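You operate a simulated robot arm through the tools that you are given. There is no shell and no other tool. Be economical: measure what you need, move in short steps, check, and stop when the job is done.

Carry out the task below with a simulated robot arm. There is one attempt and no reset: what you move stays moved.

JOB
Test the mini yellow bobbin and set it on the pad that the tester's display names.
Fine: on the cone, tester slider in, press the green button, tester slider back out before lifting it. Leave the other bobbins. Where these are worked on the way, their far stop is far enough and under half their travel is too little: tester slider.

It is judged by the outcome, as a careful person would: the job done as asked, and still so three seconds after it is handed in. It fails if anything else is knocked over, pushed out of place, dropped, spilled or broken.

ROBOT AND FRAMES
A 6-joint arm with a two-finger parallel gripper, fixed in place. Base frame: the origin is at the foot of the arm, x ahead of it, y to its left, z up; the work surface is at about z = 760. Lengths are in mm, angles in rad, forces in N, time in s.
With the tool pointing down near the work surface it reaches from about 240 to 640 mm from the base axis. Its first joint turns from -1.152 to 1.152 rad. Payload 2.7 kg.
Tool frame: the origin (TCP) lies between the finger pads and is the grasp point; the fingertips stand 23 mm ahead of it; z points along the fingers, y is the line along which they close. Largest opening 94 mm; finger width 38, thickness 10; the body of the gripper, 54 by 96 mm, starts 39 mm behind the TCP.
Orientation is that of the tool frame in the base frame, as a unit quaternion [x, y, z, w]. With the fingers straight down and closing along the base's y, the tool's x points along the base's -x, its y along +y and its z along -z.

CONTROLS
- The arm moves only by the tool jog_arm. Its argument "plan" is a list that holds one entry, the list of rows, each a list of 6 numbers: the shift along the tool's x, y, z in mm, then the turn, a rotation vector about the tool's x, y, z in rad. In form: [[[tx, ty, tz, rx, ry, rz], ...]]. A call has 1 to 20 rows; each row is the pose to reach, as a shift and turn from the pose commanded when the call began, along the tool's axes at that moment. "grip" is the closure in counts, from 0 (fully open) to 255 (shut), set as the call begins (left out, the last holds). A row lasts 0.2 s, in which the tool goes at most 50 mm and 0.15 rad; a call with a longer step from one row to the next is refused whole, and so is a gripper value outside its range. Where a pose cannot be reached the arm comes as near as it can. A force on the tool above 60 N (or 10 N above the force at the start of the call, whichever is more), or a blocked arm, ends the call early, and 0.2 s more pass. Each finger travels about 45 mm/s and halts on what it meets, pressing with about 37 N; the grip force reading is that of the motor and also rises with nothing between the fingers. The clock runs only during rows and for 0.2 s after the last one: add rows that repeat a pose to give the fingers time. The reply holds the time, the measured pose of the TCP, the force on the tool along the base axes, the opening and the grip force, in the units named above and with some noise, with the torque about the TCP (base axes, N m) and any sound that the robot's microphone picked up.
- Cameras (640 x 400 px; columns grow to the right, rows downward): "scene" is fixed at [69.5, -430.7, 1397]; the picture's right is [0.81, -0.59, 0.00], its down [-0.37, -0.50, -0.78] and it looks along [0.46, 0.63, -0.62] (base axes); focal length 331 px, centre (320, 200). "wrist" rides on the gripper at [86, 16, -75] in the tool frame; the picture's right is [-0.18, 0.98, 0.00], its down [-0.58, -0.11, -0.81] and it looks along [-0.79, -0.15, 0.59] (tool axes); focal length 243 px, centre (320, 200). There is no depth. A picture from a camera that has moved, and an enlarged one, comes with that camera's place and axes in the base frame and with its lens.
- capture(camera): a new picture of that camera. The clock stands still meanwhile.
- enlarge(camera, box): a new picture of the part [left, top, right, bottom] of that camera's present view, enlarged. The clock stands still meanwhile.
- close_job(): hands the job in; it is judged then, once.

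Work in short steps. Places have to be worked out from the pictures, the camera data and where the tool is seen: move nearer, look again, correct. Check each grasp and each placing, and mend what went wrong. You have 120 turns and 76 pictures in all, those below and enlarged ones among them. Open the gripper and draw the arm clear of the work before you hand the job in, unless the task says otherwise; then end with one line.

The tools are called after "Request:" as a command line: name --argument value ..., lists and objects as JSON in quotes. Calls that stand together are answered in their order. jog_arm: Moves the arm, as the interface text tells. Its arguments: {"type":"object","properties":{"plan":{"type":"array","items":{"type":"array","items":{"type":"array","items":{"type":"number"}}}},"grip":{"type":"number"}},"required":["plan"]} The other tools are called the same way: capture (camera) takes a picture; enlarge (camera, box) takes an enlarged picture of a part of a camera's view; close_job () hands the job in.

At the start:

```text
time: 0.0
position: [360.8, 12.4, 1098.2]
tcp_rot: [0.001, 1.0, 0.0, 0.001]
wrist_force: [-0.7, -0.9, 0.6]
ft_torque: [0.0, 0.03, -0.03]
opening: 94.2
grasp_force: 0.0
```

scene: 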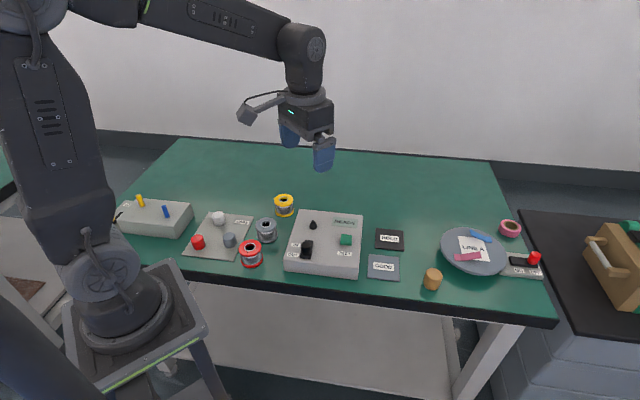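
wrist: 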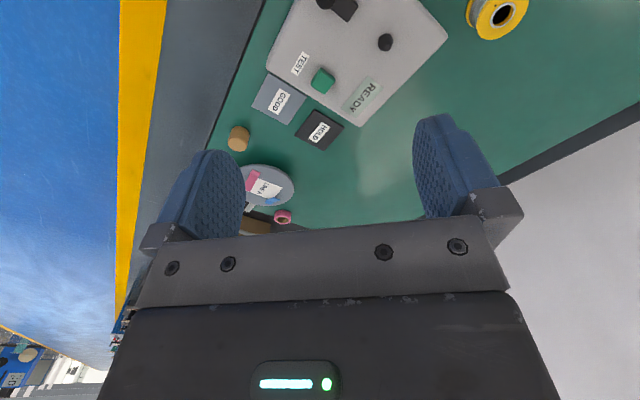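

The scene shows the tester (grey box with cone, black slider, green button), bobbins and pads. I enlarge the tester region and the bobbins to locate things.

Request:
enlarge --camera "scene" --box '[230, 180, 420, 300]'

Request:
enlarge --camera "scene" --box '[110, 180, 300, 300]'

Request:
enlarge --camera "wrist" --box '[230, 0, 550, 200]'

Request:
enlarge --camera "scene" --box '[400, 190, 560, 300]'

```text
3.33 times, centred on (325, 240) of scene
camera zoom: at [69.5, -430.7, 1397.0], right [0.81, -0.59, 0.0], down [-0.37, -0.5, -0.78], along [0.46, 0.63, -0.62], focal length 1102 px, centre (303, 67)
```

zoom: 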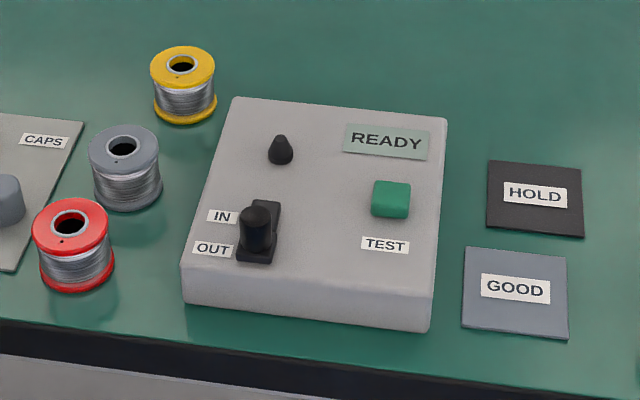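

```text
3.33 times, centred on (205, 240) of scene
camera zoom: at [69.5, -430.7, 1397.0], right [0.81, -0.59, 0.0], down [-0.37, -0.5, -0.78], along [0.46, 0.63, -0.62], focal length 1102 px, centre (703, 67)
```

zoom: 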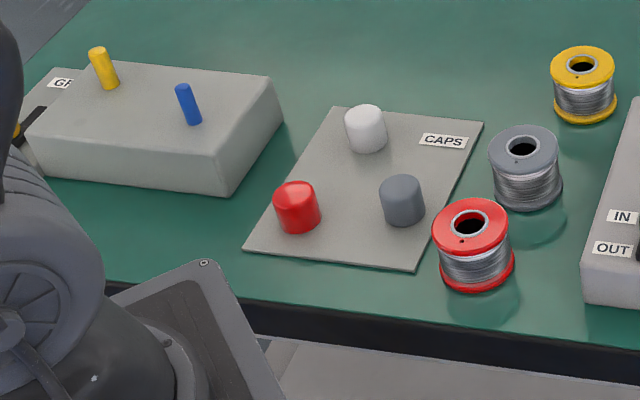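

```text
2.00 times, centred on (390, 100) of wrist
camera zoom: at [273.8, 27.8, 1171.3], right [0.18, 0.98, 0.0], down [0.58, -0.11, 0.81], along [0.79, -0.15, -0.59], focal length 485 px, centre (180, 400)
```

zoom: 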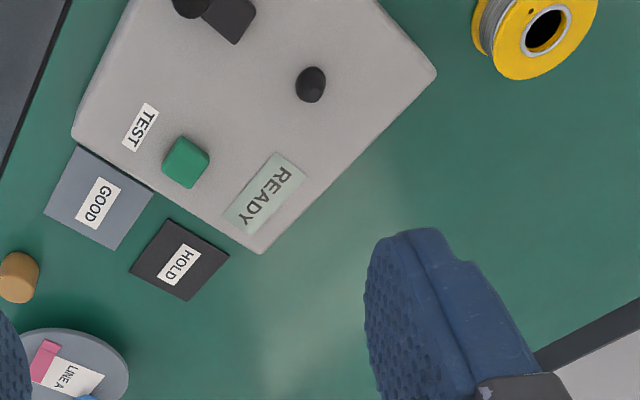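

```text
3.64 times, centred on (480, 245) of scene
camera zoom: at [69.5, -430.7, 1397.0], right [0.81, -0.59, 0.0], down [-0.37, -0.5, -0.78], along [0.46, 0.63, -0.62], focal length 1202 px, centre (-262, 36)
```

zoom: 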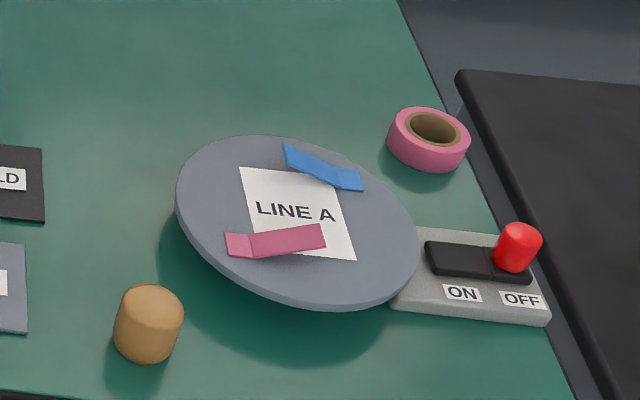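

Triangulating from both views: yellow bobbin near (421, 231), about 57 mm in diameter and 46 mm high. The cone is near (430, 95), with the tester turned about 45°. I move above the yellow bobbin to refine.

Request:
jog_arm --plan '[[[-7.5, 27, 23.5, 0, 0, 0], [-15, 55, 47, 0, 0, 0], [-22.5, 82, 71, 0, 0, 0], [-30, 109.5, 94, 0, 0, 0], [-37.5, 137, 118, 0, 0, 0], [-45, 164, 141, 0, 0, 0], [-52.5, 191, 165, 0, 0, 0], [-60, 219, 188, 0, 0, 0], [-60, 219, 188, 0, 0, 0]]]' --grip 0

Request:
capture --camera "wrist"

Request:
capture --camera "scene"

```text
time: 2.0
position: [423.9, 229.9, 909.7]
tcp_rot: [0.001, 1.0, 0.0, 0.001]
wrist_force: [-0.5, -0.1, 0.7]
ft_torque: [0.02, 0.04, 0.0]
opening: 94.0
grasp_force: 0.0
```

```text
69 pictures are left
camera wrist: at [336.7, 245.1, 981.7], right [0.18, 0.98, 0.0], down [0.58, -0.11, 0.81], along [0.79, -0.15, -0.59], focal length 243 px, centre (320, 200)
```

wrist: 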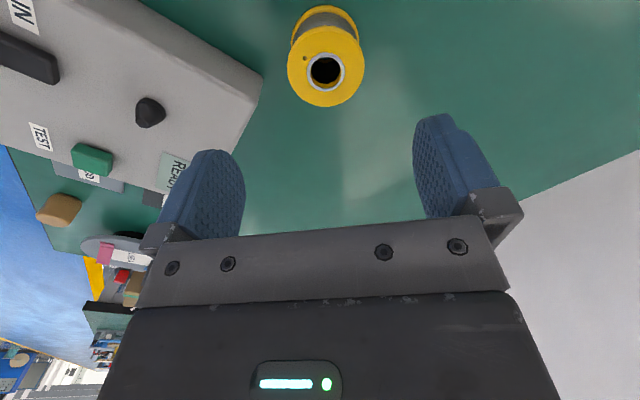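

```text
68 pictures are left
```

scene: 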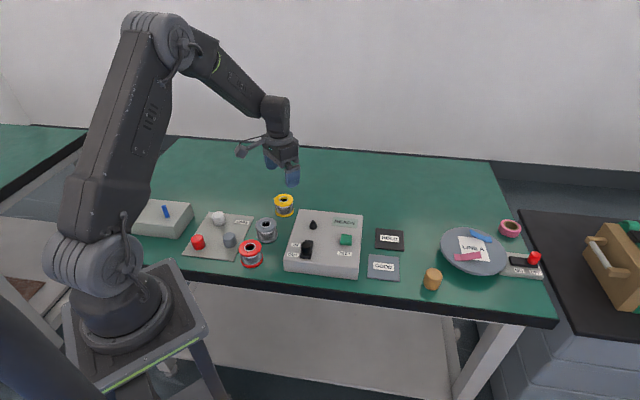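

Hole at about (421, 233). I go down to about z=845 and shift +2 in y, then look again.

Request:
jog_arm --plan '[[[1, 2, 20, 0, 0, 0], [1.5, 2, 45, 0, 0, 0], [1.5, 2, 65, 0, 0, 0], [1.5, 2, 65, 0, 0, 0]]]'

Request:
capture --camera "wrist"

Request:
enlarge --camera "scene" --box '[230, 150, 340, 230]'

```text
time: 3.0
position: [421.5, 233.2, 844.6]
tcp_rot: [0.0, 1.0, 0.0, 0.001]
wrist_force: [-0.4, -0.5, -0.5]
ft_torque: [-0.01, -0.01, -0.01]
opening: 94.2
grasp_force: 0.1
```

```text
67 pictures are left
camera wrist: at [333.8, 248.3, 918.5], right [0.18, 0.98, 0.0], down [0.58, -0.11, 0.81], along [0.79, -0.15, -0.59], focal length 243 px, centre (320, 200)
```

wrist: 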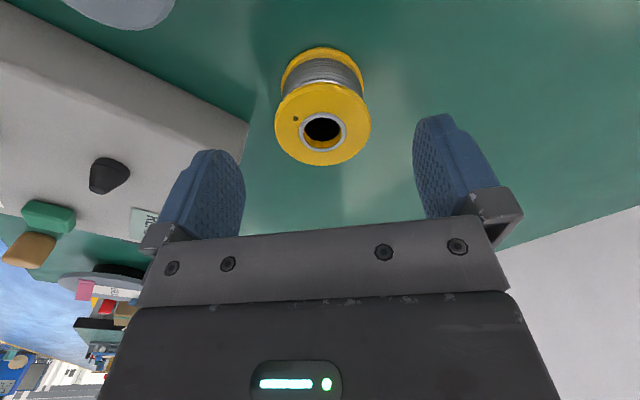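

```text
5.00 times, centred on (285, 190) of scene
camera zoom: at [69.5, -430.7, 1397.0], right [0.81, -0.59, 0.0], down [-0.37, -0.5, -0.78], along [0.46, 0.63, -0.62], focal length 1653 px, centre (495, 250)
```

zoom: 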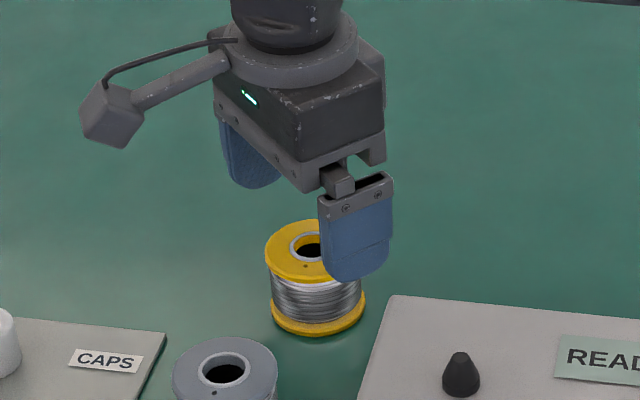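

Bobbin is centred between the fingers at about (422, 233), top about z=801. I lower to z≈785.5 (tips about 762.5), then check before closing.

Request:
jog_arm --plan '[[[0, 0, 20, 0, 0, 0], [0, 0, 40, 0, 0, 0], [0, 0, 52, 0, 0, 0], [0, 0, 59, 0, 0, 0], [0, 0, 59, 0, 0, 0]]]'

Request:
capture --camera "wrist"

Request:
enlarge --camera "scene" --box '[230, 160, 340, 240]'

```text
time: 3.5
position: [422.3, 234.1, 827.4]
tcp_rot: [0.003, 1.0, -0.002, 0.0]
wrist_force: [-11.4, -4.7, 18.7]
ft_torque: [-1.17, -0.04, -0.73]
opening: 94.0
grasp_force: 0.1
stopped in row 2: the force on the tool passed its limit at 97 N (the readings are from after the stop); the commanded pose is now the measured one
```

```text
65 pictures are left
camera wrist: at [334.9, 249.9, 901.0], right [0.19, 0.98, 0.0], down [0.58, -0.11, 0.81], along [0.79, -0.15, -0.59], focal length 243 px, centre (320, 200)
```

wrist: 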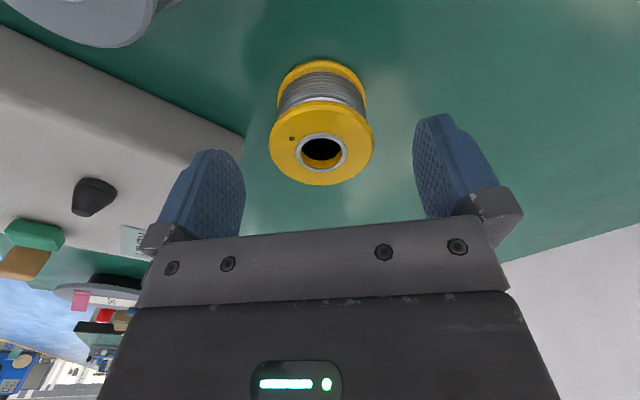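

```text
5.00 times, centred on (285, 200) of scene
camera zoom: at [69.0, -430.9, 1396.9], right [0.81, -0.59, 0.0], down [-0.37, -0.5, -0.78], along [0.46, 0.63, -0.62], focal length 1653 px, centre (495, 200)
```

zoom: 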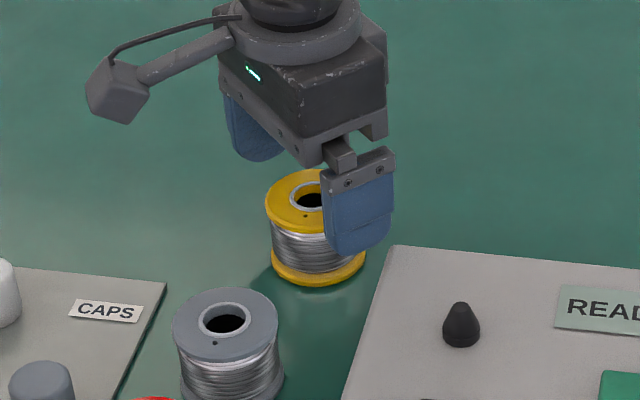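

The −y finger tip touched the tester's back-left corner: its top must be near z≈806, not 790. This also reconciles the two cone estimates (cone ≈ (424, 86)). I back up and turn the gripper 45° so the fingers close parallel to the tester's side, well clear of it.

Request:
jog_arm --plan '[[[0, 0, -15, 0, 0, 0], [0, 0, -33, 0, 0, 0], [0, 0, -33, 0, 0, 0.13], [0, 0, -33, 0, 0, 0.26], [0, 0, -33, 0, 0, 0.39], [0, 0, -33, 0, 0, 0.52], [0, 0, -33, 0, 0, 0.65], [0, 0, -33, 0, 0, 0.785], [0, 0, -33, 0, 0, 0.785]]]'

Request:
capture --camera "wrist"

Request:
enlarge --camera "scene" --box '[230, 180, 420, 300]'

```text
time: 5.5
position: [422.6, 234.2, 858.4]
tcp_rot: [0.385, 0.923, -0.001, 0.001]
wrist_force: [-0.2, -0.6, -0.2]
ft_torque: [0.03, 0.02, -0.03]
opening: 93.9
grasp_force: 0.2
```

```text
63 pictures are left
camera wrist: at [372.3, 306.4, 932.5], right [0.83, 0.56, 0.0], down [0.33, -0.49, 0.81], along [0.45, -0.67, -0.59], focal length 243 px, centre (320, 200)
```

wrist: 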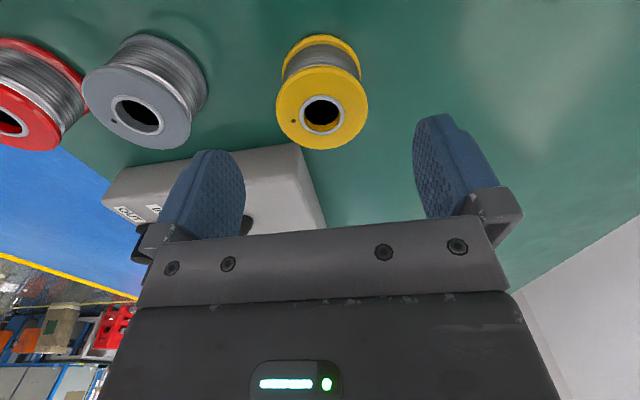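

```text
3.33 times, centred on (325, 240) of scene
camera zoom: at [69.5, -430.7, 1397.0], right [0.81, -0.59, 0.0], down [-0.37, -0.5, -0.78], along [0.46, 0.63, -0.62], focal length 1102 px, centre (303, 67)
```

zoom: 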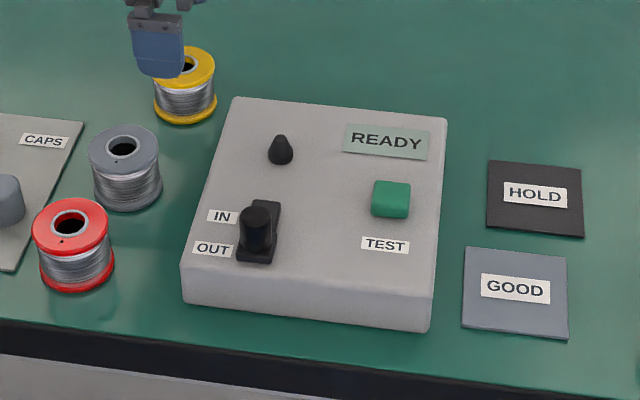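

Tester hasn't moved. Bobbin centre is (423, 233), in line with the tool, so I descend carefully to z≈785.5.

Request:
jog_arm --plan '[[[0, 0, 18, 0, 0, 0], [0, 0, 36, 0, 0, 0], [0, 0, 54, 0, 0, 0], [0, 0, 64, 0, 0, 0], [0, 0, 72.5, 0, 0, 0], [0, 0, 72.5, 0, 0, 0]]]'

Request:
capture --camera "wrist"

Request:
enlarge --camera "scene" --box '[230, 160, 340, 240]'

```text
time: 6.9
position: [422.0, 234.9, 787.4]
tcp_rot: [0.383, 0.924, -0.001, 0.002]
wrist_force: [0.1, -0.6, 0.5]
ft_torque: [0.01, -0.02, -0.01]
opening: 94.0
grasp_force: 0.0
```

```text
61 pictures are left
camera wrist: at [372.1, 307.4, 860.8], right [0.83, 0.56, 0.0], down [0.33, -0.49, 0.81], along [0.45, -0.67, -0.59], focal length 243 px, centre (320, 200)
```

wrist: 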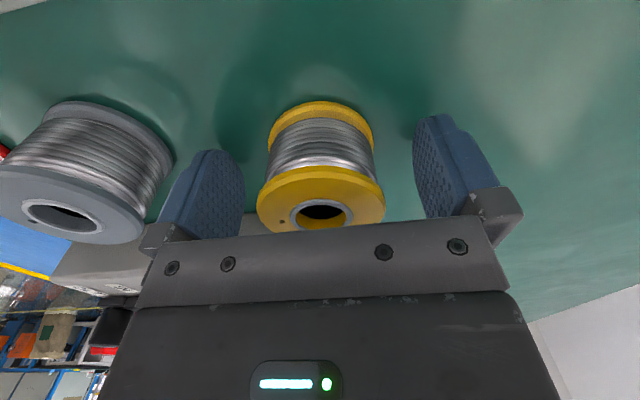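

```text
5.00 times, centred on (285, 200) of scene
camera zoom: at [69.5, -430.7, 1397.0], right [0.81, -0.59, 0.0], down [-0.37, -0.5, -0.78], along [0.46, 0.63, -0.62], focal length 1653 px, centre (495, 200)
```

zoom: 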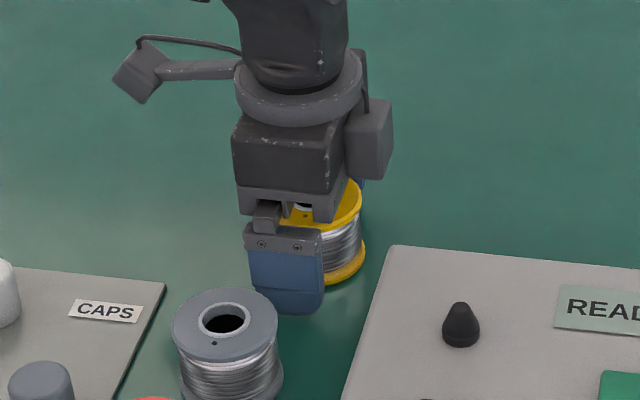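

Bobbin sits between the fingers, nothing else close. I close the gripper.

Request:
jog_arm --plan '[[[0, 0, 0, 0, 0, 0], [0, 0, 0, 0, 0, 0], [0, 0, 0, 0, 0, 0], [0, 0, 0, 0, 0, 0], [0, 0, 0, 0, 0, 0], [0, 0, 0, 0, 0, 0]]]' --grip 255

Request:
capture --camera "wrist"

```text
time: 8.3
position: [422.2, 235.8, 787.6]
tcp_rot: [0.384, 0.923, -0.001, 0.0]
wrist_force: [0.4, -0.3, 0.2]
ft_torque: [-0.01, 0.01, 0.01]
opening: 55.6
grasp_force: 37.0
```

```text
59 pictures are left
camera wrist: at [372.0, 307.3, 860.9], right [0.83, 0.56, 0.0], down [0.33, -0.49, 0.81], along [0.45, -0.67, -0.59], focal length 243 px, centre (320, 200)
```

wrist: 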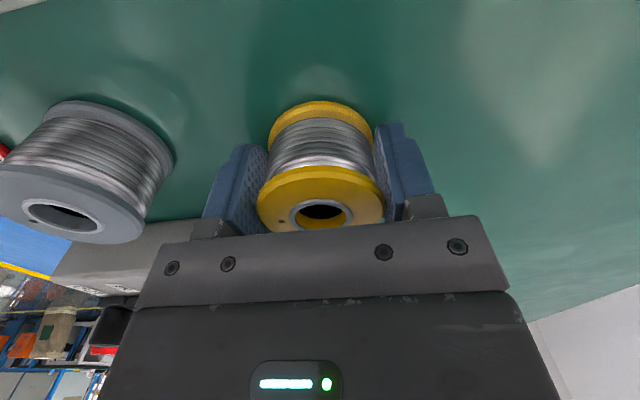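

Gripped at 55.6 mm. I lift 120 mm straight up and look.

Request:
jog_arm --plan '[[[0, 0, -10, 0, 0, 0], [0, 0, -35, 0, 0, 0], [0, 0, -65, 0, 0, 0], [0, 0, -95, 0, 0, 0], [0, 0, -120, 0, 0, 0], [0, 0, -120, 0, 0, 0]]]'

Request:
capture --camera "wrist"

Request:
enlarge --camera "scene" --box '[230, 140, 390, 240]'

```text
time: 9.7
position: [423.0, 233.4, 909.5]
tcp_rot: [0.384, 0.923, -0.001, 0.001]
wrist_force: [-0.1, 0.1, -1.3]
ft_torque: [-0.01, -0.01, 0.01]
opening: 55.5
grasp_force: 36.8
```

```text
58 pictures are left
camera wrist: at [372.9, 305.9, 981.9], right [0.83, 0.56, 0.0], down [0.33, -0.49, 0.81], along [0.45, -0.67, -0.59], focal length 243 px, centre (320, 200)
```

wrist: 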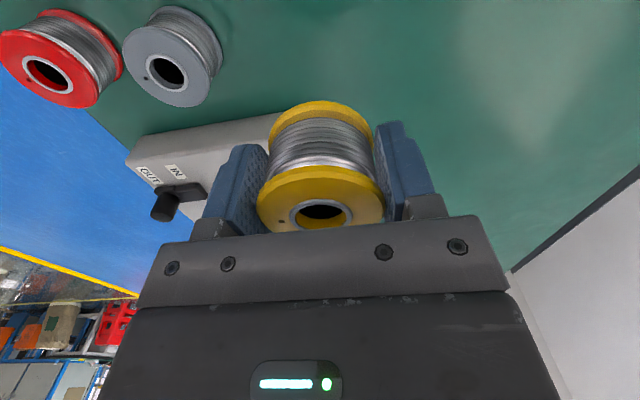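

```text
4.00 times, centred on (310, 190) of scene
camera zoom: at [69.5, -430.7, 1397.0], right [0.81, -0.59, 0.0], down [-0.37, -0.5, -0.78], along [0.46, 0.63, -0.62], focal length 1323 px, centre (360, 240)
```

zoom: 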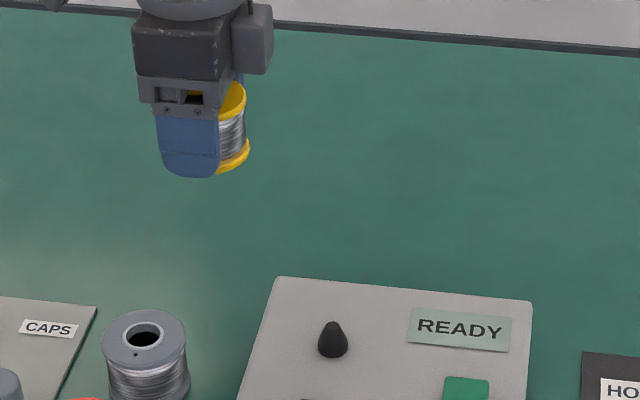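

Bobbin is held level. The cone base averages to (425.5, 88.5) from four views, tester top z≈805. I move over the cone at the same height.

Request:
jog_arm --plan '[[[-17, -17, 0, 0, 0, 0], [-34, -34, 0, 0, 0, 0], [-51, -51, 0, 0, 0, 0], [-68, -67, 0, 0, 0, 0], [-85, -84, 0, 0, 0, 0], [-102.2, -100.8, 0, 0, 0, 0], [-102.2, -100.8, 0, 0, 0, 0]]]'

Request:
capture --camera "wrist"

Request:
enlarge --camera "scene" --box '[230, 160, 390, 260]'

```text
time: 11.3
position: [425.7, 92.6, 908.3]
tcp_rot: [0.384, 0.923, -0.001, 0.002]
wrist_force: [0.3, -0.2, -1.7]
ft_torque: [-0.01, -0.01, 0.0]
opening: 55.3
grasp_force: 36.6
```

```text
56 pictures are left
camera wrist: at [374.5, 164.8, 981.0], right [0.83, 0.56, 0.0], down [0.33, -0.49, 0.81], along [0.45, -0.67, -0.59], focal length 243 px, centre (320, 200)
```

wrist: 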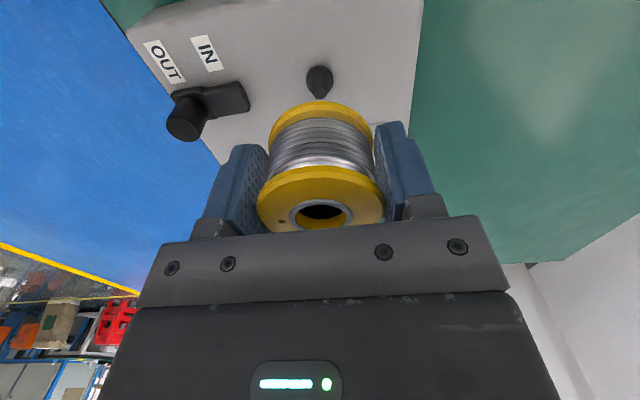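

```text
4.00 times, centred on (310, 210) of scene
camera zoom: at [69.5, -430.7, 1397.0], right [0.81, -0.59, 0.0], down [-0.37, -0.5, -0.78], along [0.46, 0.63, -0.62], focal length 1323 px, centre (360, 160)
```

zoom: 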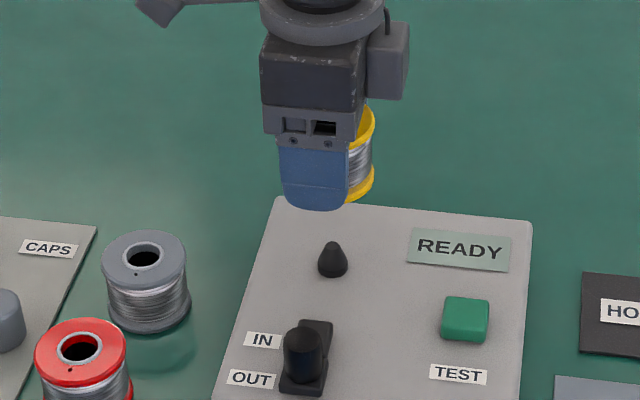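

Cone (≈(424, 91)) is nearly under the bobbin axis. I correct by about 1 mm and descend to just around the cone tip.

Request:
jog_arm --plan '[[[0.8, -1.2, 10, 0, 0, 0], [0.8, -1.2, 25, 0, 0, 0], [0.8, -1.2, 40, 0, 0, 0], [0.8, -1.2, 46, 0, 0, 0], [0.8, -1.2, 46, 0, 0, 0]]]'

Request:
capture --camera "wrist"

Request:
enlarge --camera "scene" --box '[270, 180, 350, 230]'

```text
time: 12.5
position: [424.4, 91.7, 859.5]
tcp_rot: [0.384, 0.923, 0.0, 0.001]
wrist_force: [0.0, 0.5, -0.5]
ft_torque: [-0.02, 0.02, -0.01]
opening: 55.4
grasp_force: 36.9
```

```text
54 pictures are left
camera wrist: at [374.6, 163.2, 933.4], right [0.83, 0.56, 0.0], down [0.33, -0.49, 0.81], along [0.45, -0.67, -0.59], focal length 243 px, centre (320, 200)
```

wrist: 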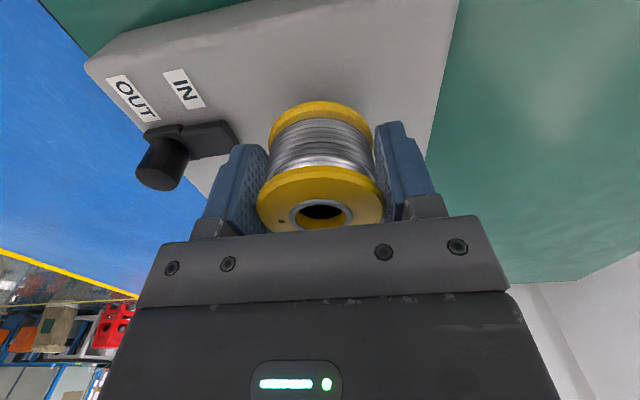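

```text
8.00 times, centred on (310, 205) of scene
camera zoom: at [69.5, -430.7, 1397.0], right [0.81, -0.59, 0.0], down [-0.37, -0.5, -0.78], along [0.46, 0.63, -0.62], focal length 2645 px, centre (400, 160)
```

zoom: 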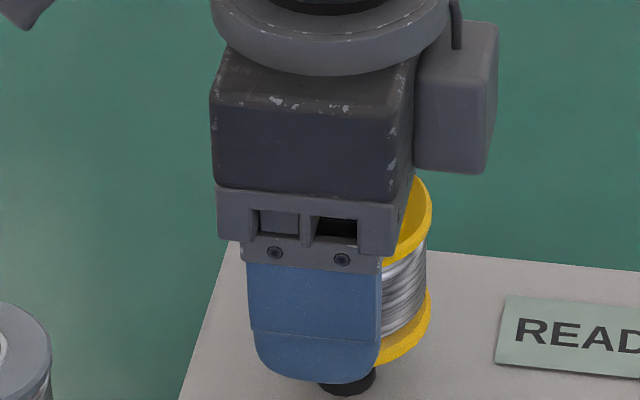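

Cone column matches the bobbin axis in the scene view (≈347 in both). I lower slowly toward seating (TCP ≈ 831).

Request:
jog_arm --plan '[[[0, 0, 5, 0, 0, 0], [0, 0, 10, 0, 0, 0], [0, 0, 15, 0, 0, 0], [0, 0, 19, 0, 0, 0], [0, 0, 23, 0, 0, 0], [0, 0, 23, 0, 0, 0]]]'

Request:
enlarge --camera "scene" --box '[270, 190, 350, 240]'

```text
time: 13.9
position: [423.0, 89.8, 839.0]
tcp_rot: [0.384, 0.923, 0.001, 0.002]
wrist_force: [4.3, 1.2, 2.7]
ft_torque: [0.06, -0.2, 0.0]
opening: 55.5
grasp_force: 36.9
```

```text
8.00 times, centred on (310, 215) of scene
camera zoom: at [69.6, -430.6, 1397.0], right [0.81, -0.59, 0.0], down [-0.37, -0.5, -0.78], along [0.46, 0.63, -0.62], focal length 2645 px, centre (400, 80)
```

zoom: 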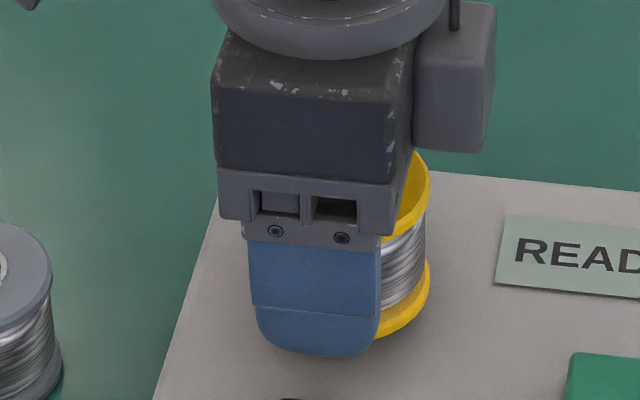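

The cone is inside the hole; light side force +x says shift ~1.5 mm to +x. I do so and lower a bit more.

Request:
jog_arm --plan '[[[-0.8, 1.2, 0, 0, 0, 0], [-0.8, 1.2, 2, 0, 0, 0], [-0.8, 1.2, 4, 0, 0, 0], [-0.8, 1.2, 4, 0, 0, 0]]]'

```text
time: 14.9
position: [423.6, 91.8, 833.8]
tcp_rot: [0.385, 0.923, -0.001, 0.0]
wrist_force: [3.0, 0.3, -1.2]
ft_torque: [0.01, -0.09, -0.02]
opening: 55.7
grasp_force: 37.2
```

Not yet carrying weight; I shift another ~1 mm in +x and lower in small steps.

Request:
jog_arm --plan '[[[-0.8, 0.8, 0, 0, 0, 0], [-0.8, 0.8, 1.5, 0, 0, 0], [-0.8, 0.8, 3, 0, 0, 0], [-0.8, 0.8, 3, 0, 0, 0]]]'

Request:
enlarge --camera "scene" --box '[270, 190, 350, 240]'

Request:
capture --camera "wrist"

```text
time: 15.9
position: [425.1, 90.2, 832.4]
tcp_rot: [0.384, 0.923, 0.0, 0.003]
wrist_force: [-7.3, -10.6, 33.1]
ft_torque: [-0.18, 0.15, -0.02]
opening: 55.7
grasp_force: 36.8
```

```text
8.00 times, centred on (310, 215) of scene
camera zoom: at [68.9, -431.0, 1396.9], right [0.81, -0.59, 0.0], down [-0.37, -0.5, -0.78], along [0.46, 0.63, -0.62], focal length 2645 px, centre (400, 80)
```

zoom: 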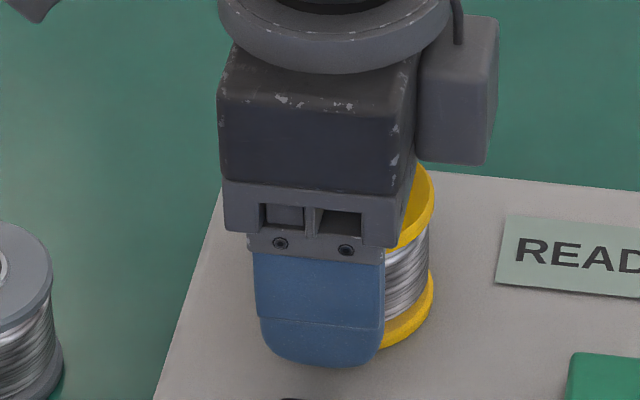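

```text
50 pictures are left
camera wrist: at [375.0, 162.8, 905.4], right [0.83, 0.56, 0.0], down [0.33, -0.49, 0.81], along [0.46, -0.67, -0.59], focal length 243 px, centre (320, 200)
```

wrist: 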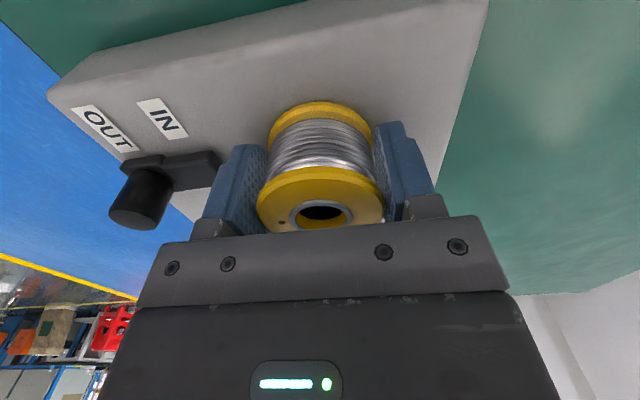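

33 N up: the bobbin is seated on the tester top. I relieve 1 mm and open only to about 75 mm so the finger won't reach the slider plate.

Request:
jog_arm --plan '[[[0, 0, -1, 0, 0, 0], [0, 0, -1, 0, 0, 0], [0, 0, -1, 0, 0, 0], [0, 0, -1, 0, 0, 0]]]' --grip 55

Request:
capture --camera "wrist"

```text
time: 16.9
position: [425.1, 90.4, 832.3]
tcp_rot: [0.384, 0.923, 0.0, 0.001]
wrist_force: [0.1, 0.2, 0.6]
ft_torque: [-0.03, -0.03, 0.01]
opening: 74.1
grasp_force: 0.1
```

```text
49 pictures are left
camera wrist: at [373.9, 162.9, 904.8], right [0.83, 0.56, 0.0], down [0.33, -0.49, 0.81], along [0.45, -0.67, -0.59], focal length 243 px, centre (320, 200)
```

wrist: 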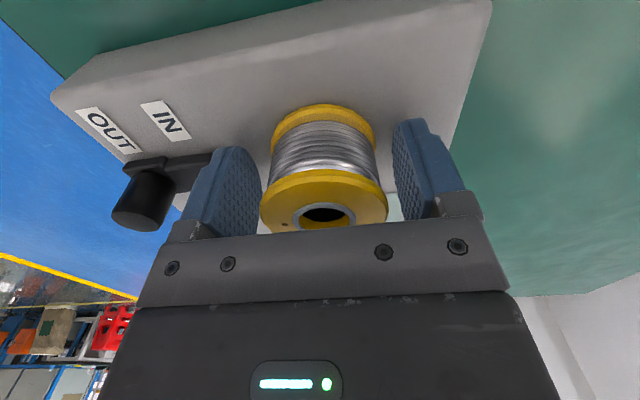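

Bobbin stands free on the cone. I rise 80 mm, then shift over the slider knob (≈(358, 22)) while turning −90° so the fingers straddle the knob across its travel.

Request:
jog_arm --plan '[[[0, 0, -15, 0, 0, 0], [0, 0, -45, 0, 0, 0], [0, 0, -80, 0, 0, 0], [0, -8, -80, 0, 0, -0.131], [0, -16, -80, 0, 0, -0.262], [0, -24, -80, 0, 0, -0.393], [0, -32, -80, 0, 0, -0.524], [-1, -40, -80, 0, 0, -0.654], [-1, -48, -80, 0, 0, -0.785], [-1, -56, -80, 0, 0, -0.916], [-1, -64, -80, 0, 0, -1.047], [-1, -72, -80, 0, 0, -1.178], [-1, -80, -80, 0, 0, -1.309], [-1.8, -88, -80, 0, 0, -1.44], [-1.8, -95.8, -80, 0, 0, -1.571], [-1.8, -95.8, -80, 0, 0, -1.571]]]'

Request:
capture --camera "wrist"

Request:
enlarge --camera "scene" --box '[240, 160, 400, 260]'

```text
time: 20.3
position: [357.6, 23.1, 912.2]
tcp_rot: [-0.383, 0.924, -0.002, 0.001]
wrist_force: [-0.4, -0.3, 0.0]
ft_torque: [0.0, -0.01, 0.01]
opening: 73.8
grasp_force: 0.1
```

```text
48 pictures are left
camera wrist: at [284.7, -27.3, 984.9], right [-0.56, 0.83, 0.0], down [0.49, 0.34, 0.81], along [0.67, 0.45, -0.59], focal length 243 px, centre (320, 200)
```

wrist: 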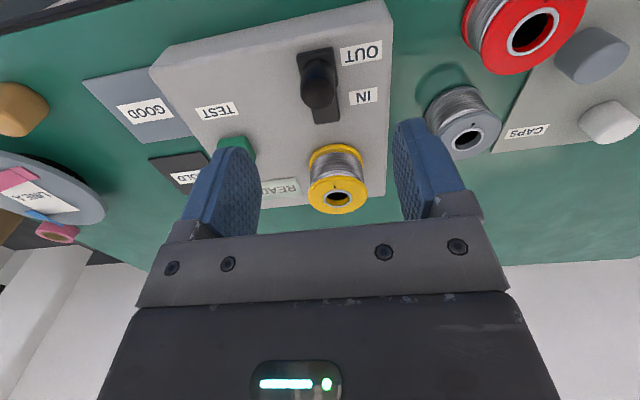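

```text
4.00 times, centred on (320, 210) of scene
camera zoom: at [69.5, -430.7, 1397.0], right [0.81, -0.59, 0.0], down [-0.37, -0.5, -0.78], along [0.46, 0.63, -0.62], focal length 1323 px, centre (320, 160)
```

zoom: 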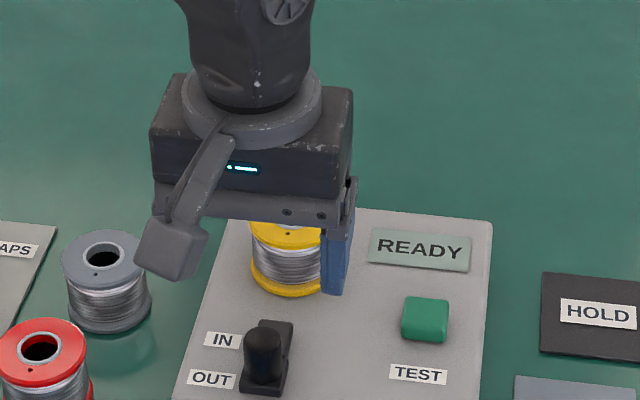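

Knob centre refined to ≈(355, 18), top z≈843, slot along (0.72, 0.69). I centre and descend to TCP z≈840, then check.

Request:
jog_arm --plan '[[[4.2, -1.4, 20, 0, 0, 0], [4.2, -1.4, 40, 0, 0, 0], [4.2, -1.4, 58, 0, 0, 0], [4.2, -1.4, 69, 0, 0, 0], [4.2, -1.4, 69, 0, 0, 0]]]'

Request:
capture --camera "wrist"

Request:
enlarge --camera "scene" --box '[240, 180, 400, 280]'

```text
time: 21.5
position: [355.8, 19.0, 844.5]
tcp_rot: [-0.381, 0.925, -0.002, 0.001]
wrist_force: [-0.2, 0.4, -0.4]
ft_torque: [0.02, 0.0, 0.02]
opening: 73.9
grasp_force: 0.1
```

```text
46 pictures are left
camera wrist: at [282.3, -31.2, 916.9], right [-0.56, 0.83, 0.0], down [0.49, 0.33, 0.81], along [0.67, 0.45, -0.59], focal length 243 px, centre (320, 200)
```

wrist: 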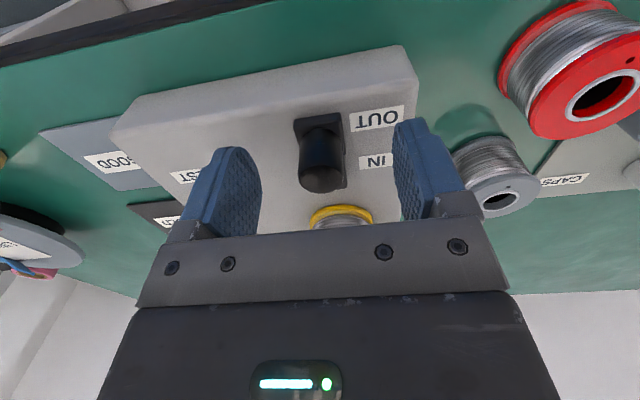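

```text
4.00 times, centred on (320, 230) of scene
camera zoom: at [69.5, -430.7, 1397.0], right [0.81, -0.59, 0.0], down [-0.37, -0.5, -0.78], along [0.46, 0.63, -0.62], focal length 1323 px, centre (320, 80)
```

zoom: 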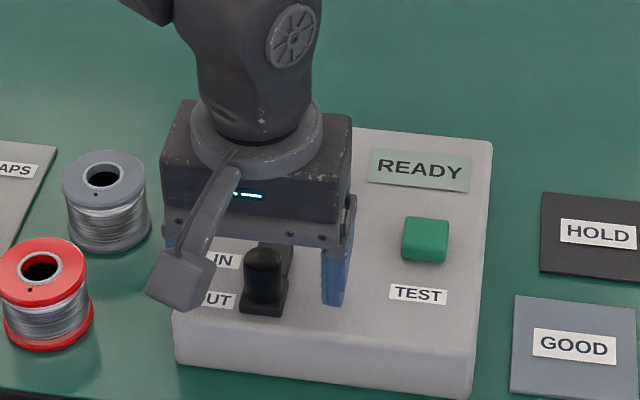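

The knob sits centred between the fingers. I close on it.

Request:
jog_arm --plan '[[[0, 0, 1, 0, 0, 0], [0, 0, 1, 0, 0, 0], [0, 0, 1, 0, 0, 0], [0, 0, 1, 0, 0, 0], [0, 0, 1, 0, 0, 0], [0, 0, 1, 0, 0, 0]]]' --grip 255

```text
time: 22.9
position: [355.8, 18.4, 842.8]
tcp_rot: [-0.381, 0.925, 0.0, -0.001]
wrist_force: [-3.9, 10.0, 0.8]
ft_torque: [0.51, 0.37, 0.03]
opening: 22.9
grasp_force: 45.0
```

Gripped the knob (22.9 mm). I slide it IN along tool −x, with a small relief in y.

Request:
jog_arm --plan '[[[-5, 0.7, 0, 0, 0, 0], [-10, 0.7, 0, 0, 0, 0], [-15, 0.7, 0, 0, 0, 0], [-20, 0.7, 0, 0, 0, 0], [-20, 0.7, 0, 0, 0, 0]]]'

Request:
enlarge --camera "scene" --box '[240, 180, 400, 280]'

```text
time: 24.1
position: [369.4, 32.7, 842.7]
tcp_rot: [-0.381, 0.925, -0.001, 0.0]
wrist_force: [1.3, -3.6, 0.6]
ft_torque: [-0.59, 1.33, 0.0]
opening: 22.8
grasp_force: 44.8
```

```text
4.00 times, centred on (320, 230) of scene
camera zoom: at [69.6, -430.7, 1397.0], right [0.81, -0.59, 0.0], down [-0.37, -0.5, -0.78], along [0.46, 0.63, -0.62], focal length 1323 px, centre (320, 80)
```

zoom: 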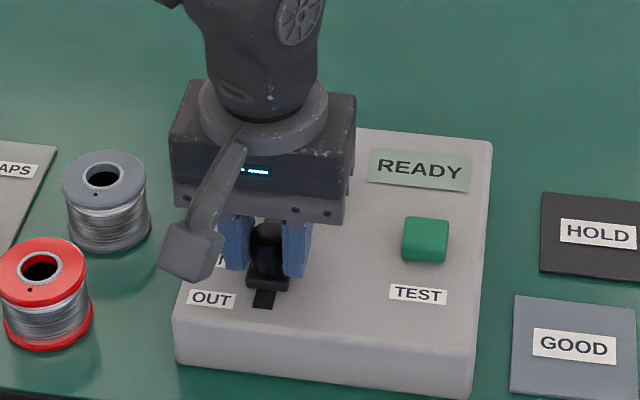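

Slider moves freely. I continue in small steps toward the far stop.

Request:
jog_arm --plan '[[[-3, 0, 0, 0, 0, 0], [-6, 0, 0, 0, 0, 0], [-8, 0, 0, 0, 0, 0], [-10, 0, 0, 0, 0, 0], [-10, 0, 0, 0, 0, 0]]]'

Request:
capture --camera "wrist"

Request:
enlarge --camera "scene" --box '[240, 180, 400, 280]'

```text
time: 25.3
position: [373.5, 35.6, 842.2]
tcp_rot: [-0.381, 0.925, -0.001, -0.003]
wrist_force: [-17.0, -30.2, 11.1]
ft_torque: [-0.47, -0.34, -0.1]
opening: 22.7
grasp_force: 45.3
```

```text
43 pictures are left
camera wrist: at [300.8, -12.6, 916.2], right [-0.56, 0.83, 0.0], down [0.49, 0.33, 0.8], along [0.66, 0.45, -0.6], focal length 243 px, centre (320, 200)
```

wrist: 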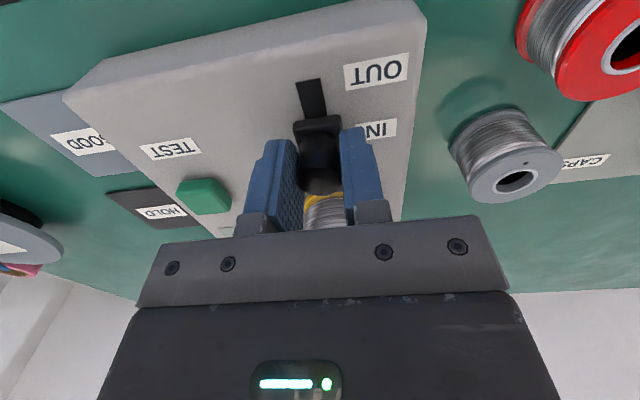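

```text
4.00 times, centred on (320, 230) of scene
camera zoom: at [68.9, -431.4, 1396.8], right [0.81, -0.59, 0.0], down [-0.37, -0.5, -0.78], along [0.46, 0.63, -0.62], focal length 1323 px, centre (320, 80)
```

zoom: 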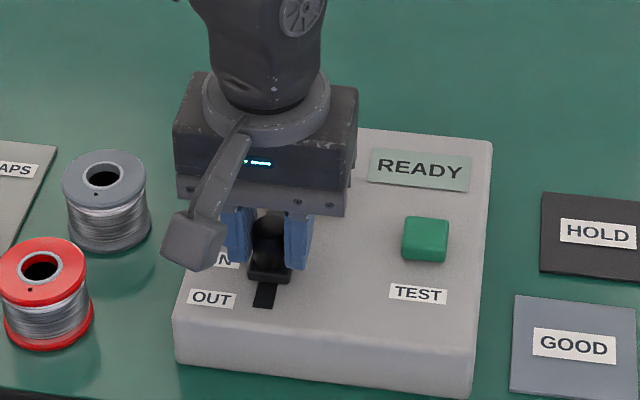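

35 N: the slider is at its far stop (IN). I relieve the push and open the fingers.

Request:
jog_arm --plan '[[[4, 0, 0, 0, 0, 0], [4, 0, 0, 0, 0, 0]]]'

Request:
jog_arm --plan '[[[0, 0, 0, 0, 0, 0], [0, 0, 0, 0, 0, 0], [0, 0, 0, 0, 0, 0], [0, 0, -20, 0, 0, 0], [0, 0, -50, 0, 0, 0], [0, 0, -70, 0, 0, 0], [0, 0, -70, 0, 0, 0]]]' --grip 90

Request:
capture --camera "wrist"

Request:
enlarge --camera "scene" --box '[240, 180, 400, 280]'

```text
time: 25.9
position: [373.7, 38.5, 842.1]
tcp_rot: [-0.382, 0.924, -0.002, 0.001]
wrist_force: [0.0, -10.5, -5.1]
ft_torque: [-0.57, 1.34, 0.1]
opening: 22.7
grasp_force: 45.2
```

```text
time: 27.5
position: [372.8, 37.5, 912.1]
tcp_rot: [-0.381, 0.924, -0.001, 0.0]
wrist_force: [-0.4, 0.4, 0.0]
ft_torque: [-0.05, -0.03, 0.02]
opening: 61.0
grasp_force: 0.1
```

```text
41 pictures are left
camera wrist: at [299.5, -13.0, 984.4], right [-0.56, 0.83, 0.0], down [0.49, 0.33, 0.81], along [0.67, 0.45, -0.59], focal length 243 px, centre (320, 200)
```

wrist: 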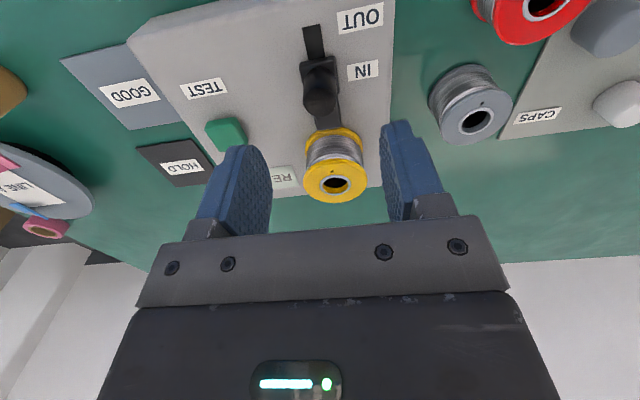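

```text
4.00 times, centred on (320, 230) of scene
camera zoom: at [69.5, -430.7, 1397.0], right [0.81, -0.59, 0.0], down [-0.37, -0.5, -0.78], along [0.46, 0.63, -0.62], focal length 1323 px, centre (320, 80)
```

zoom: 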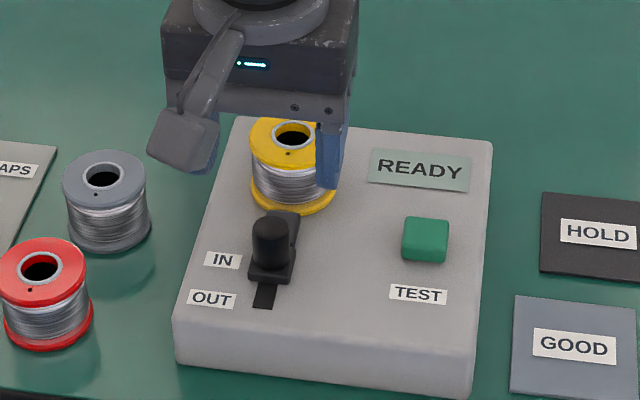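

Slider is IN and bobbin untouched. Button ≈ (460, −3). I close the fingers and move above it at the same height.

Request:
jog_arm --plan '[[[-7, -18, 0, 0, 0, 0], [-14, -36, 0, 0, 0, 0], [-21, -54, 0, 0, 0, 0], [-28, -72, 0, 0, 0, 0], [-34.6, -90.5, 0, 0, 0, 0], [-34.6, -90.5, 0, 0, 0, 0]]]' --grip 255

Request:
capture --camera "wrist"

Request:
enlarge --camera "scene" --box '[270, 180, 430, 280]'

```text
time: 28.9
position: [461.5, -3.5, 912.7]
tcp_rot: [-0.381, 0.925, -0.001, 0.001]
wrist_force: [0.1, -0.7, 1.5]
ft_torque: [0.0, 0.01, 0.02]
opening: 0.0
grasp_force: 37.2
```

```text
39 pictures are left
camera wrist: at [388.4, -52.8, 986.3], right [-0.56, 0.83, 0.0], down [0.49, 0.33, 0.81], along [0.67, 0.45, -0.59], focal length 243 px, centre (320, 200)
```

wrist: 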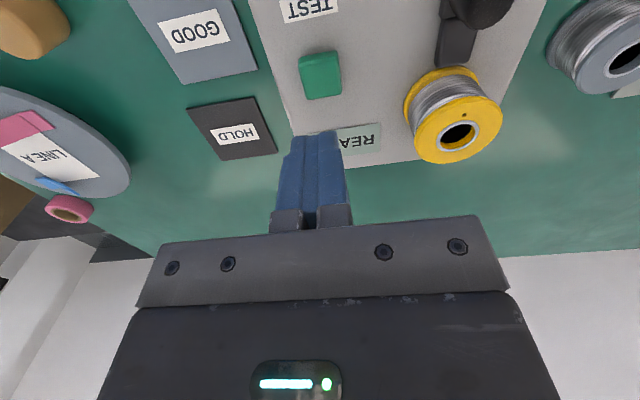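

```text
4.00 times, centred on (350, 230) of scene
camera zoom: at [69.5, -430.7, 1397.0], right [0.81, -0.59, 0.0], down [-0.37, -0.5, -0.78], along [0.46, 0.63, -0.62], focal length 1323 px, centre (200, 80)
```

zoom: 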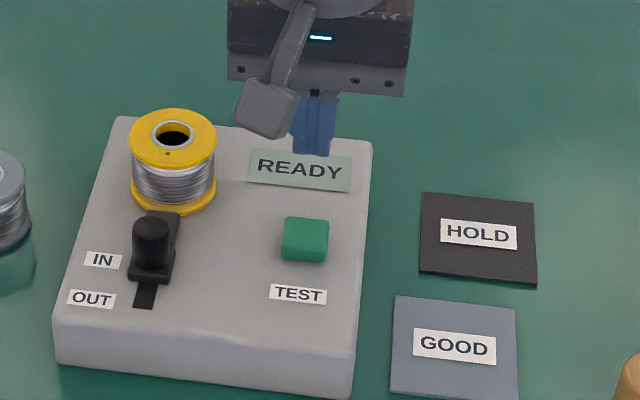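

Button is right under the tool (≈(460, −4)). I descend to just above it.

Request:
jog_arm --plan '[[[0.5, -0.5, 20, 0, 0, 0], [0.5, -0.5, 40, 0, 0, 0], [0.5, -0.5, 55, 0, 0, 0], [0.5, -0.5, 64, 0, 0, 0], [0.5, -0.5, 64, 0, 0, 0]]]'

Request:
enlarge --camera "scene" --box '[270, 180, 430, 280]'

```text
time: 30.1
position: [461.3, -4.1, 850.2]
tcp_rot: [-0.381, 0.925, -0.002, 0.001]
wrist_force: [-0.6, -0.4, 0.1]
ft_torque: [0.02, -0.01, 0.02]
opening: 0.0
grasp_force: 36.8
```

```text
4.00 times, centred on (350, 230) of scene
camera zoom: at [69.5, -430.7, 1397.0], right [0.81, -0.59, 0.0], down [-0.37, -0.5, -0.78], along [0.46, 0.63, -0.62], focal length 1323 px, centre (200, 80)
```

zoom: 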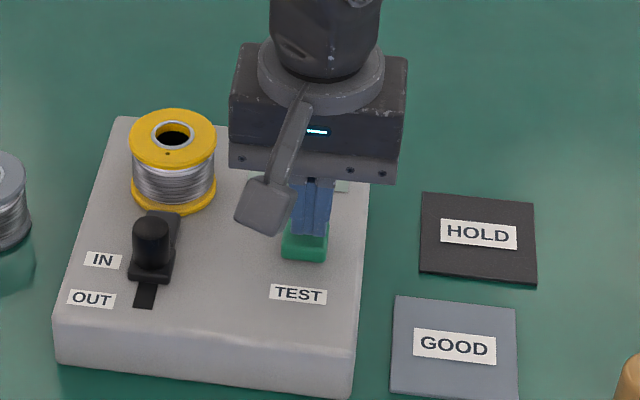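

Fingertips are just over the button centre. I press slowly by small steps and watch the force.

Request:
jog_arm --plan '[[[0, 0, 3, 0, 0, 0], [0, 0, 5, 0, 0, 0], [0, 0, 7, 0, 0, 0], [0, 0, 9, 0, 0, 0], [0, 0, 11, 0, 0, 0], [0, 0, 13, 0, 0, 0]]]'

```text
time: 31.5
position: [462.1, -4.3, 835.2]
tcp_rot: [-0.381, 0.925, -0.001, 0.001]
wrist_force: [-2.1, 2.7, 2.5]
ft_torque: [0.02, 0.0, 0.03]
opening: 0.0
grasp_force: 36.7
heard: click
```

A click was heard. I back off 60 mm and read the display.

Request:
jog_arm --plan '[[[0, 0, 0, 0, 0, 0], [0, 0, -15, 0, 0, 0], [0, 0, -45, 0, 0, 0], [0, 0, -76, 0, 0, 0], [0, 0, -76, 0, 0, 0]]]'

Request:
enlarge --camera "scene" --box '[270, 180, 430, 280]'

```text
time: 32.7
position: [461.6, -3.2, 910.4]
tcp_rot: [-0.38, 0.925, 0.0, 0.0]
wrist_force: [-0.3, -0.5, 0.3]
ft_torque: [0.02, -0.03, 0.0]
opening: 0.0
grasp_force: 36.7
```

```text
4.00 times, centred on (350, 230) of scene
camera zoom: at [69.5, -430.7, 1397.0], right [0.81, -0.59, 0.0], down [-0.37, -0.5, -0.78], along [0.46, 0.63, -0.62], focal length 1323 px, centre (200, 80)
```

zoom: 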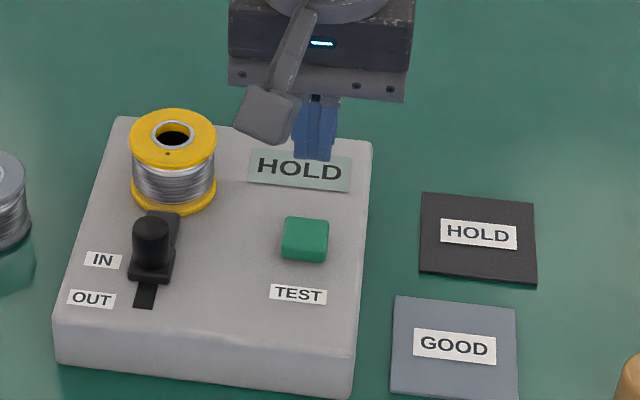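

Display says HOLD. I return to the knob, opening to ~61 mm on the way.

Request:
jog_arm --plan '[[[7, 18, 0, 0, 0, 0], [14, 36, 0, 0, 0, 0], [21, 54, 0, 0, 0, 0], [28, 72, 0, 0, 0, 0], [34.1, 91, 0, 0, 0, 0], [34.1, 91, 0, 0, 0, 0]]]' --grip 90

Request:
jog_arm --plan '[[[0, 0, 20, 0, 0, 0], [0, 0, 40, 0, 0, 0], [0, 0, 58, 0, 0, 0], [0, 0, 68, 0, 0, 0], [0, 0, 68, 0, 0, 0]]]'

Request:
capture --camera "wrist"

```text
time: 34.1
position: [373.1, 36.1, 910.6]
tcp_rot: [-0.38, 0.925, -0.002, 0.0]
wrist_force: [0.6, 0.8, 0.3]
ft_torque: [0.02, 0.0, -0.01]
opening: 60.8
grasp_force: 0.1
```

```text
time: 35.3
position: [371.4, 36.4, 841.1]
tcp_rot: [-0.381, 0.925, -0.002, 0.001]
wrist_force: [-0.5, -0.8, 0.1]
ft_torque: [0.02, -0.02, 0.01]
opening: 60.8
grasp_force: 0.1
```

```text
35 pictures are left
camera wrist: at [297.7, -14.5, 915.0], right [-0.56, 0.83, 0.0], down [0.49, 0.33, 0.81], along [0.67, 0.45, -0.59], focal length 243 px, centre (320, 200)
```

wrist: 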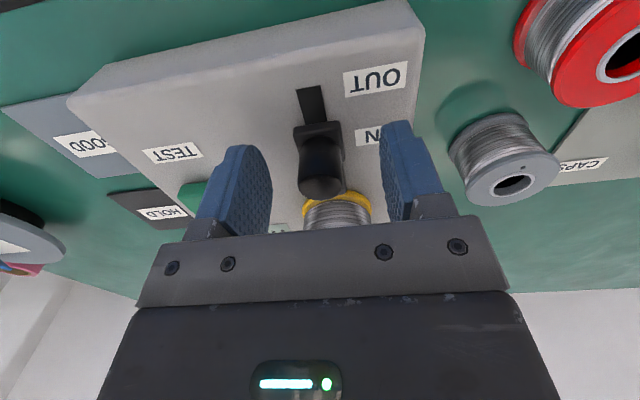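

Knob is between the fingers; I grip it.

Request:
jog_arm --plan '[[[0, 0, 0, 0, 0, 0], [0, 0, 0, 0, 0, 0], [0, 0, 0, 0, 0, 0], [0, 0, 0, 0, 0, 0], [0, 0, 0, 0, 0, 0]]]' --grip 255

Request:
jog_arm --plan '[[[4, 0, 0, 0, 0, 0], [8, 0, 0, 0, 0, 0], [12, 0, 0, 0, 0, 0], [16, 0, 0, 0, 0, 0], [20, 0, 0, 0, 0, 0], [20, 0, 0, 0, 0, 0]]]'

Request:
jog_arm --plan '[[[2, 0, 0, 0, 0, 0], [4, 0, 0, 0, 0, 0], [6, 0, 0, 0, 0, 0], [8, 0, 0, 0, 0, 0], [8, 0, 0, 0, 0, 0]]]'

Request:
enlarge --camera "scene" --box '[240, 180, 400, 280]'

```text
time: 36.5
position: [371.4, 35.1, 841.7]
tcp_rot: [-0.382, 0.924, -0.001, 0.001]
wrist_force: [7.5, -11.0, -4.9]
ft_torque: [0.38, 0.25, -0.11]
opening: 22.9
grasp_force: 46.0
```

```text
time: 37.9
position: [359.0, 22.7, 842.9]
tcp_rot: [-0.382, 0.924, -0.002, -0.001]
wrist_force: [5.9, -6.5, -36.9]
ft_torque: [-0.52, -0.19, -0.02]
opening: 22.8
grasp_force: 45.4
```

```text
time: 39.1
position: [352.5, 16.0, 842.6]
tcp_rot: [-0.381, 0.925, -0.001, 0.0]
wrist_force: [10.8, -3.5, -35.5]
ft_torque: [0.13, 0.54, -0.03]
opening: 22.8
grasp_force: 45.2
```

```text
4.00 times, centred on (320, 230) of scene
camera zoom: at [70.2, -430.7, 1396.9], right [0.81, -0.59, 0.0], down [-0.37, -0.5, -0.78], along [0.46, 0.63, -0.62], focal length 1323 px, centre (320, 80)
```

zoom: 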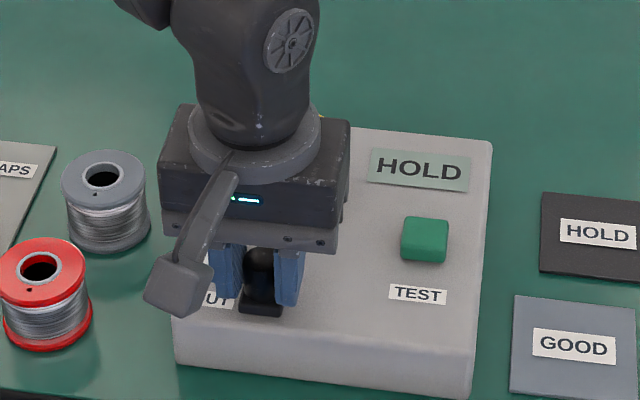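

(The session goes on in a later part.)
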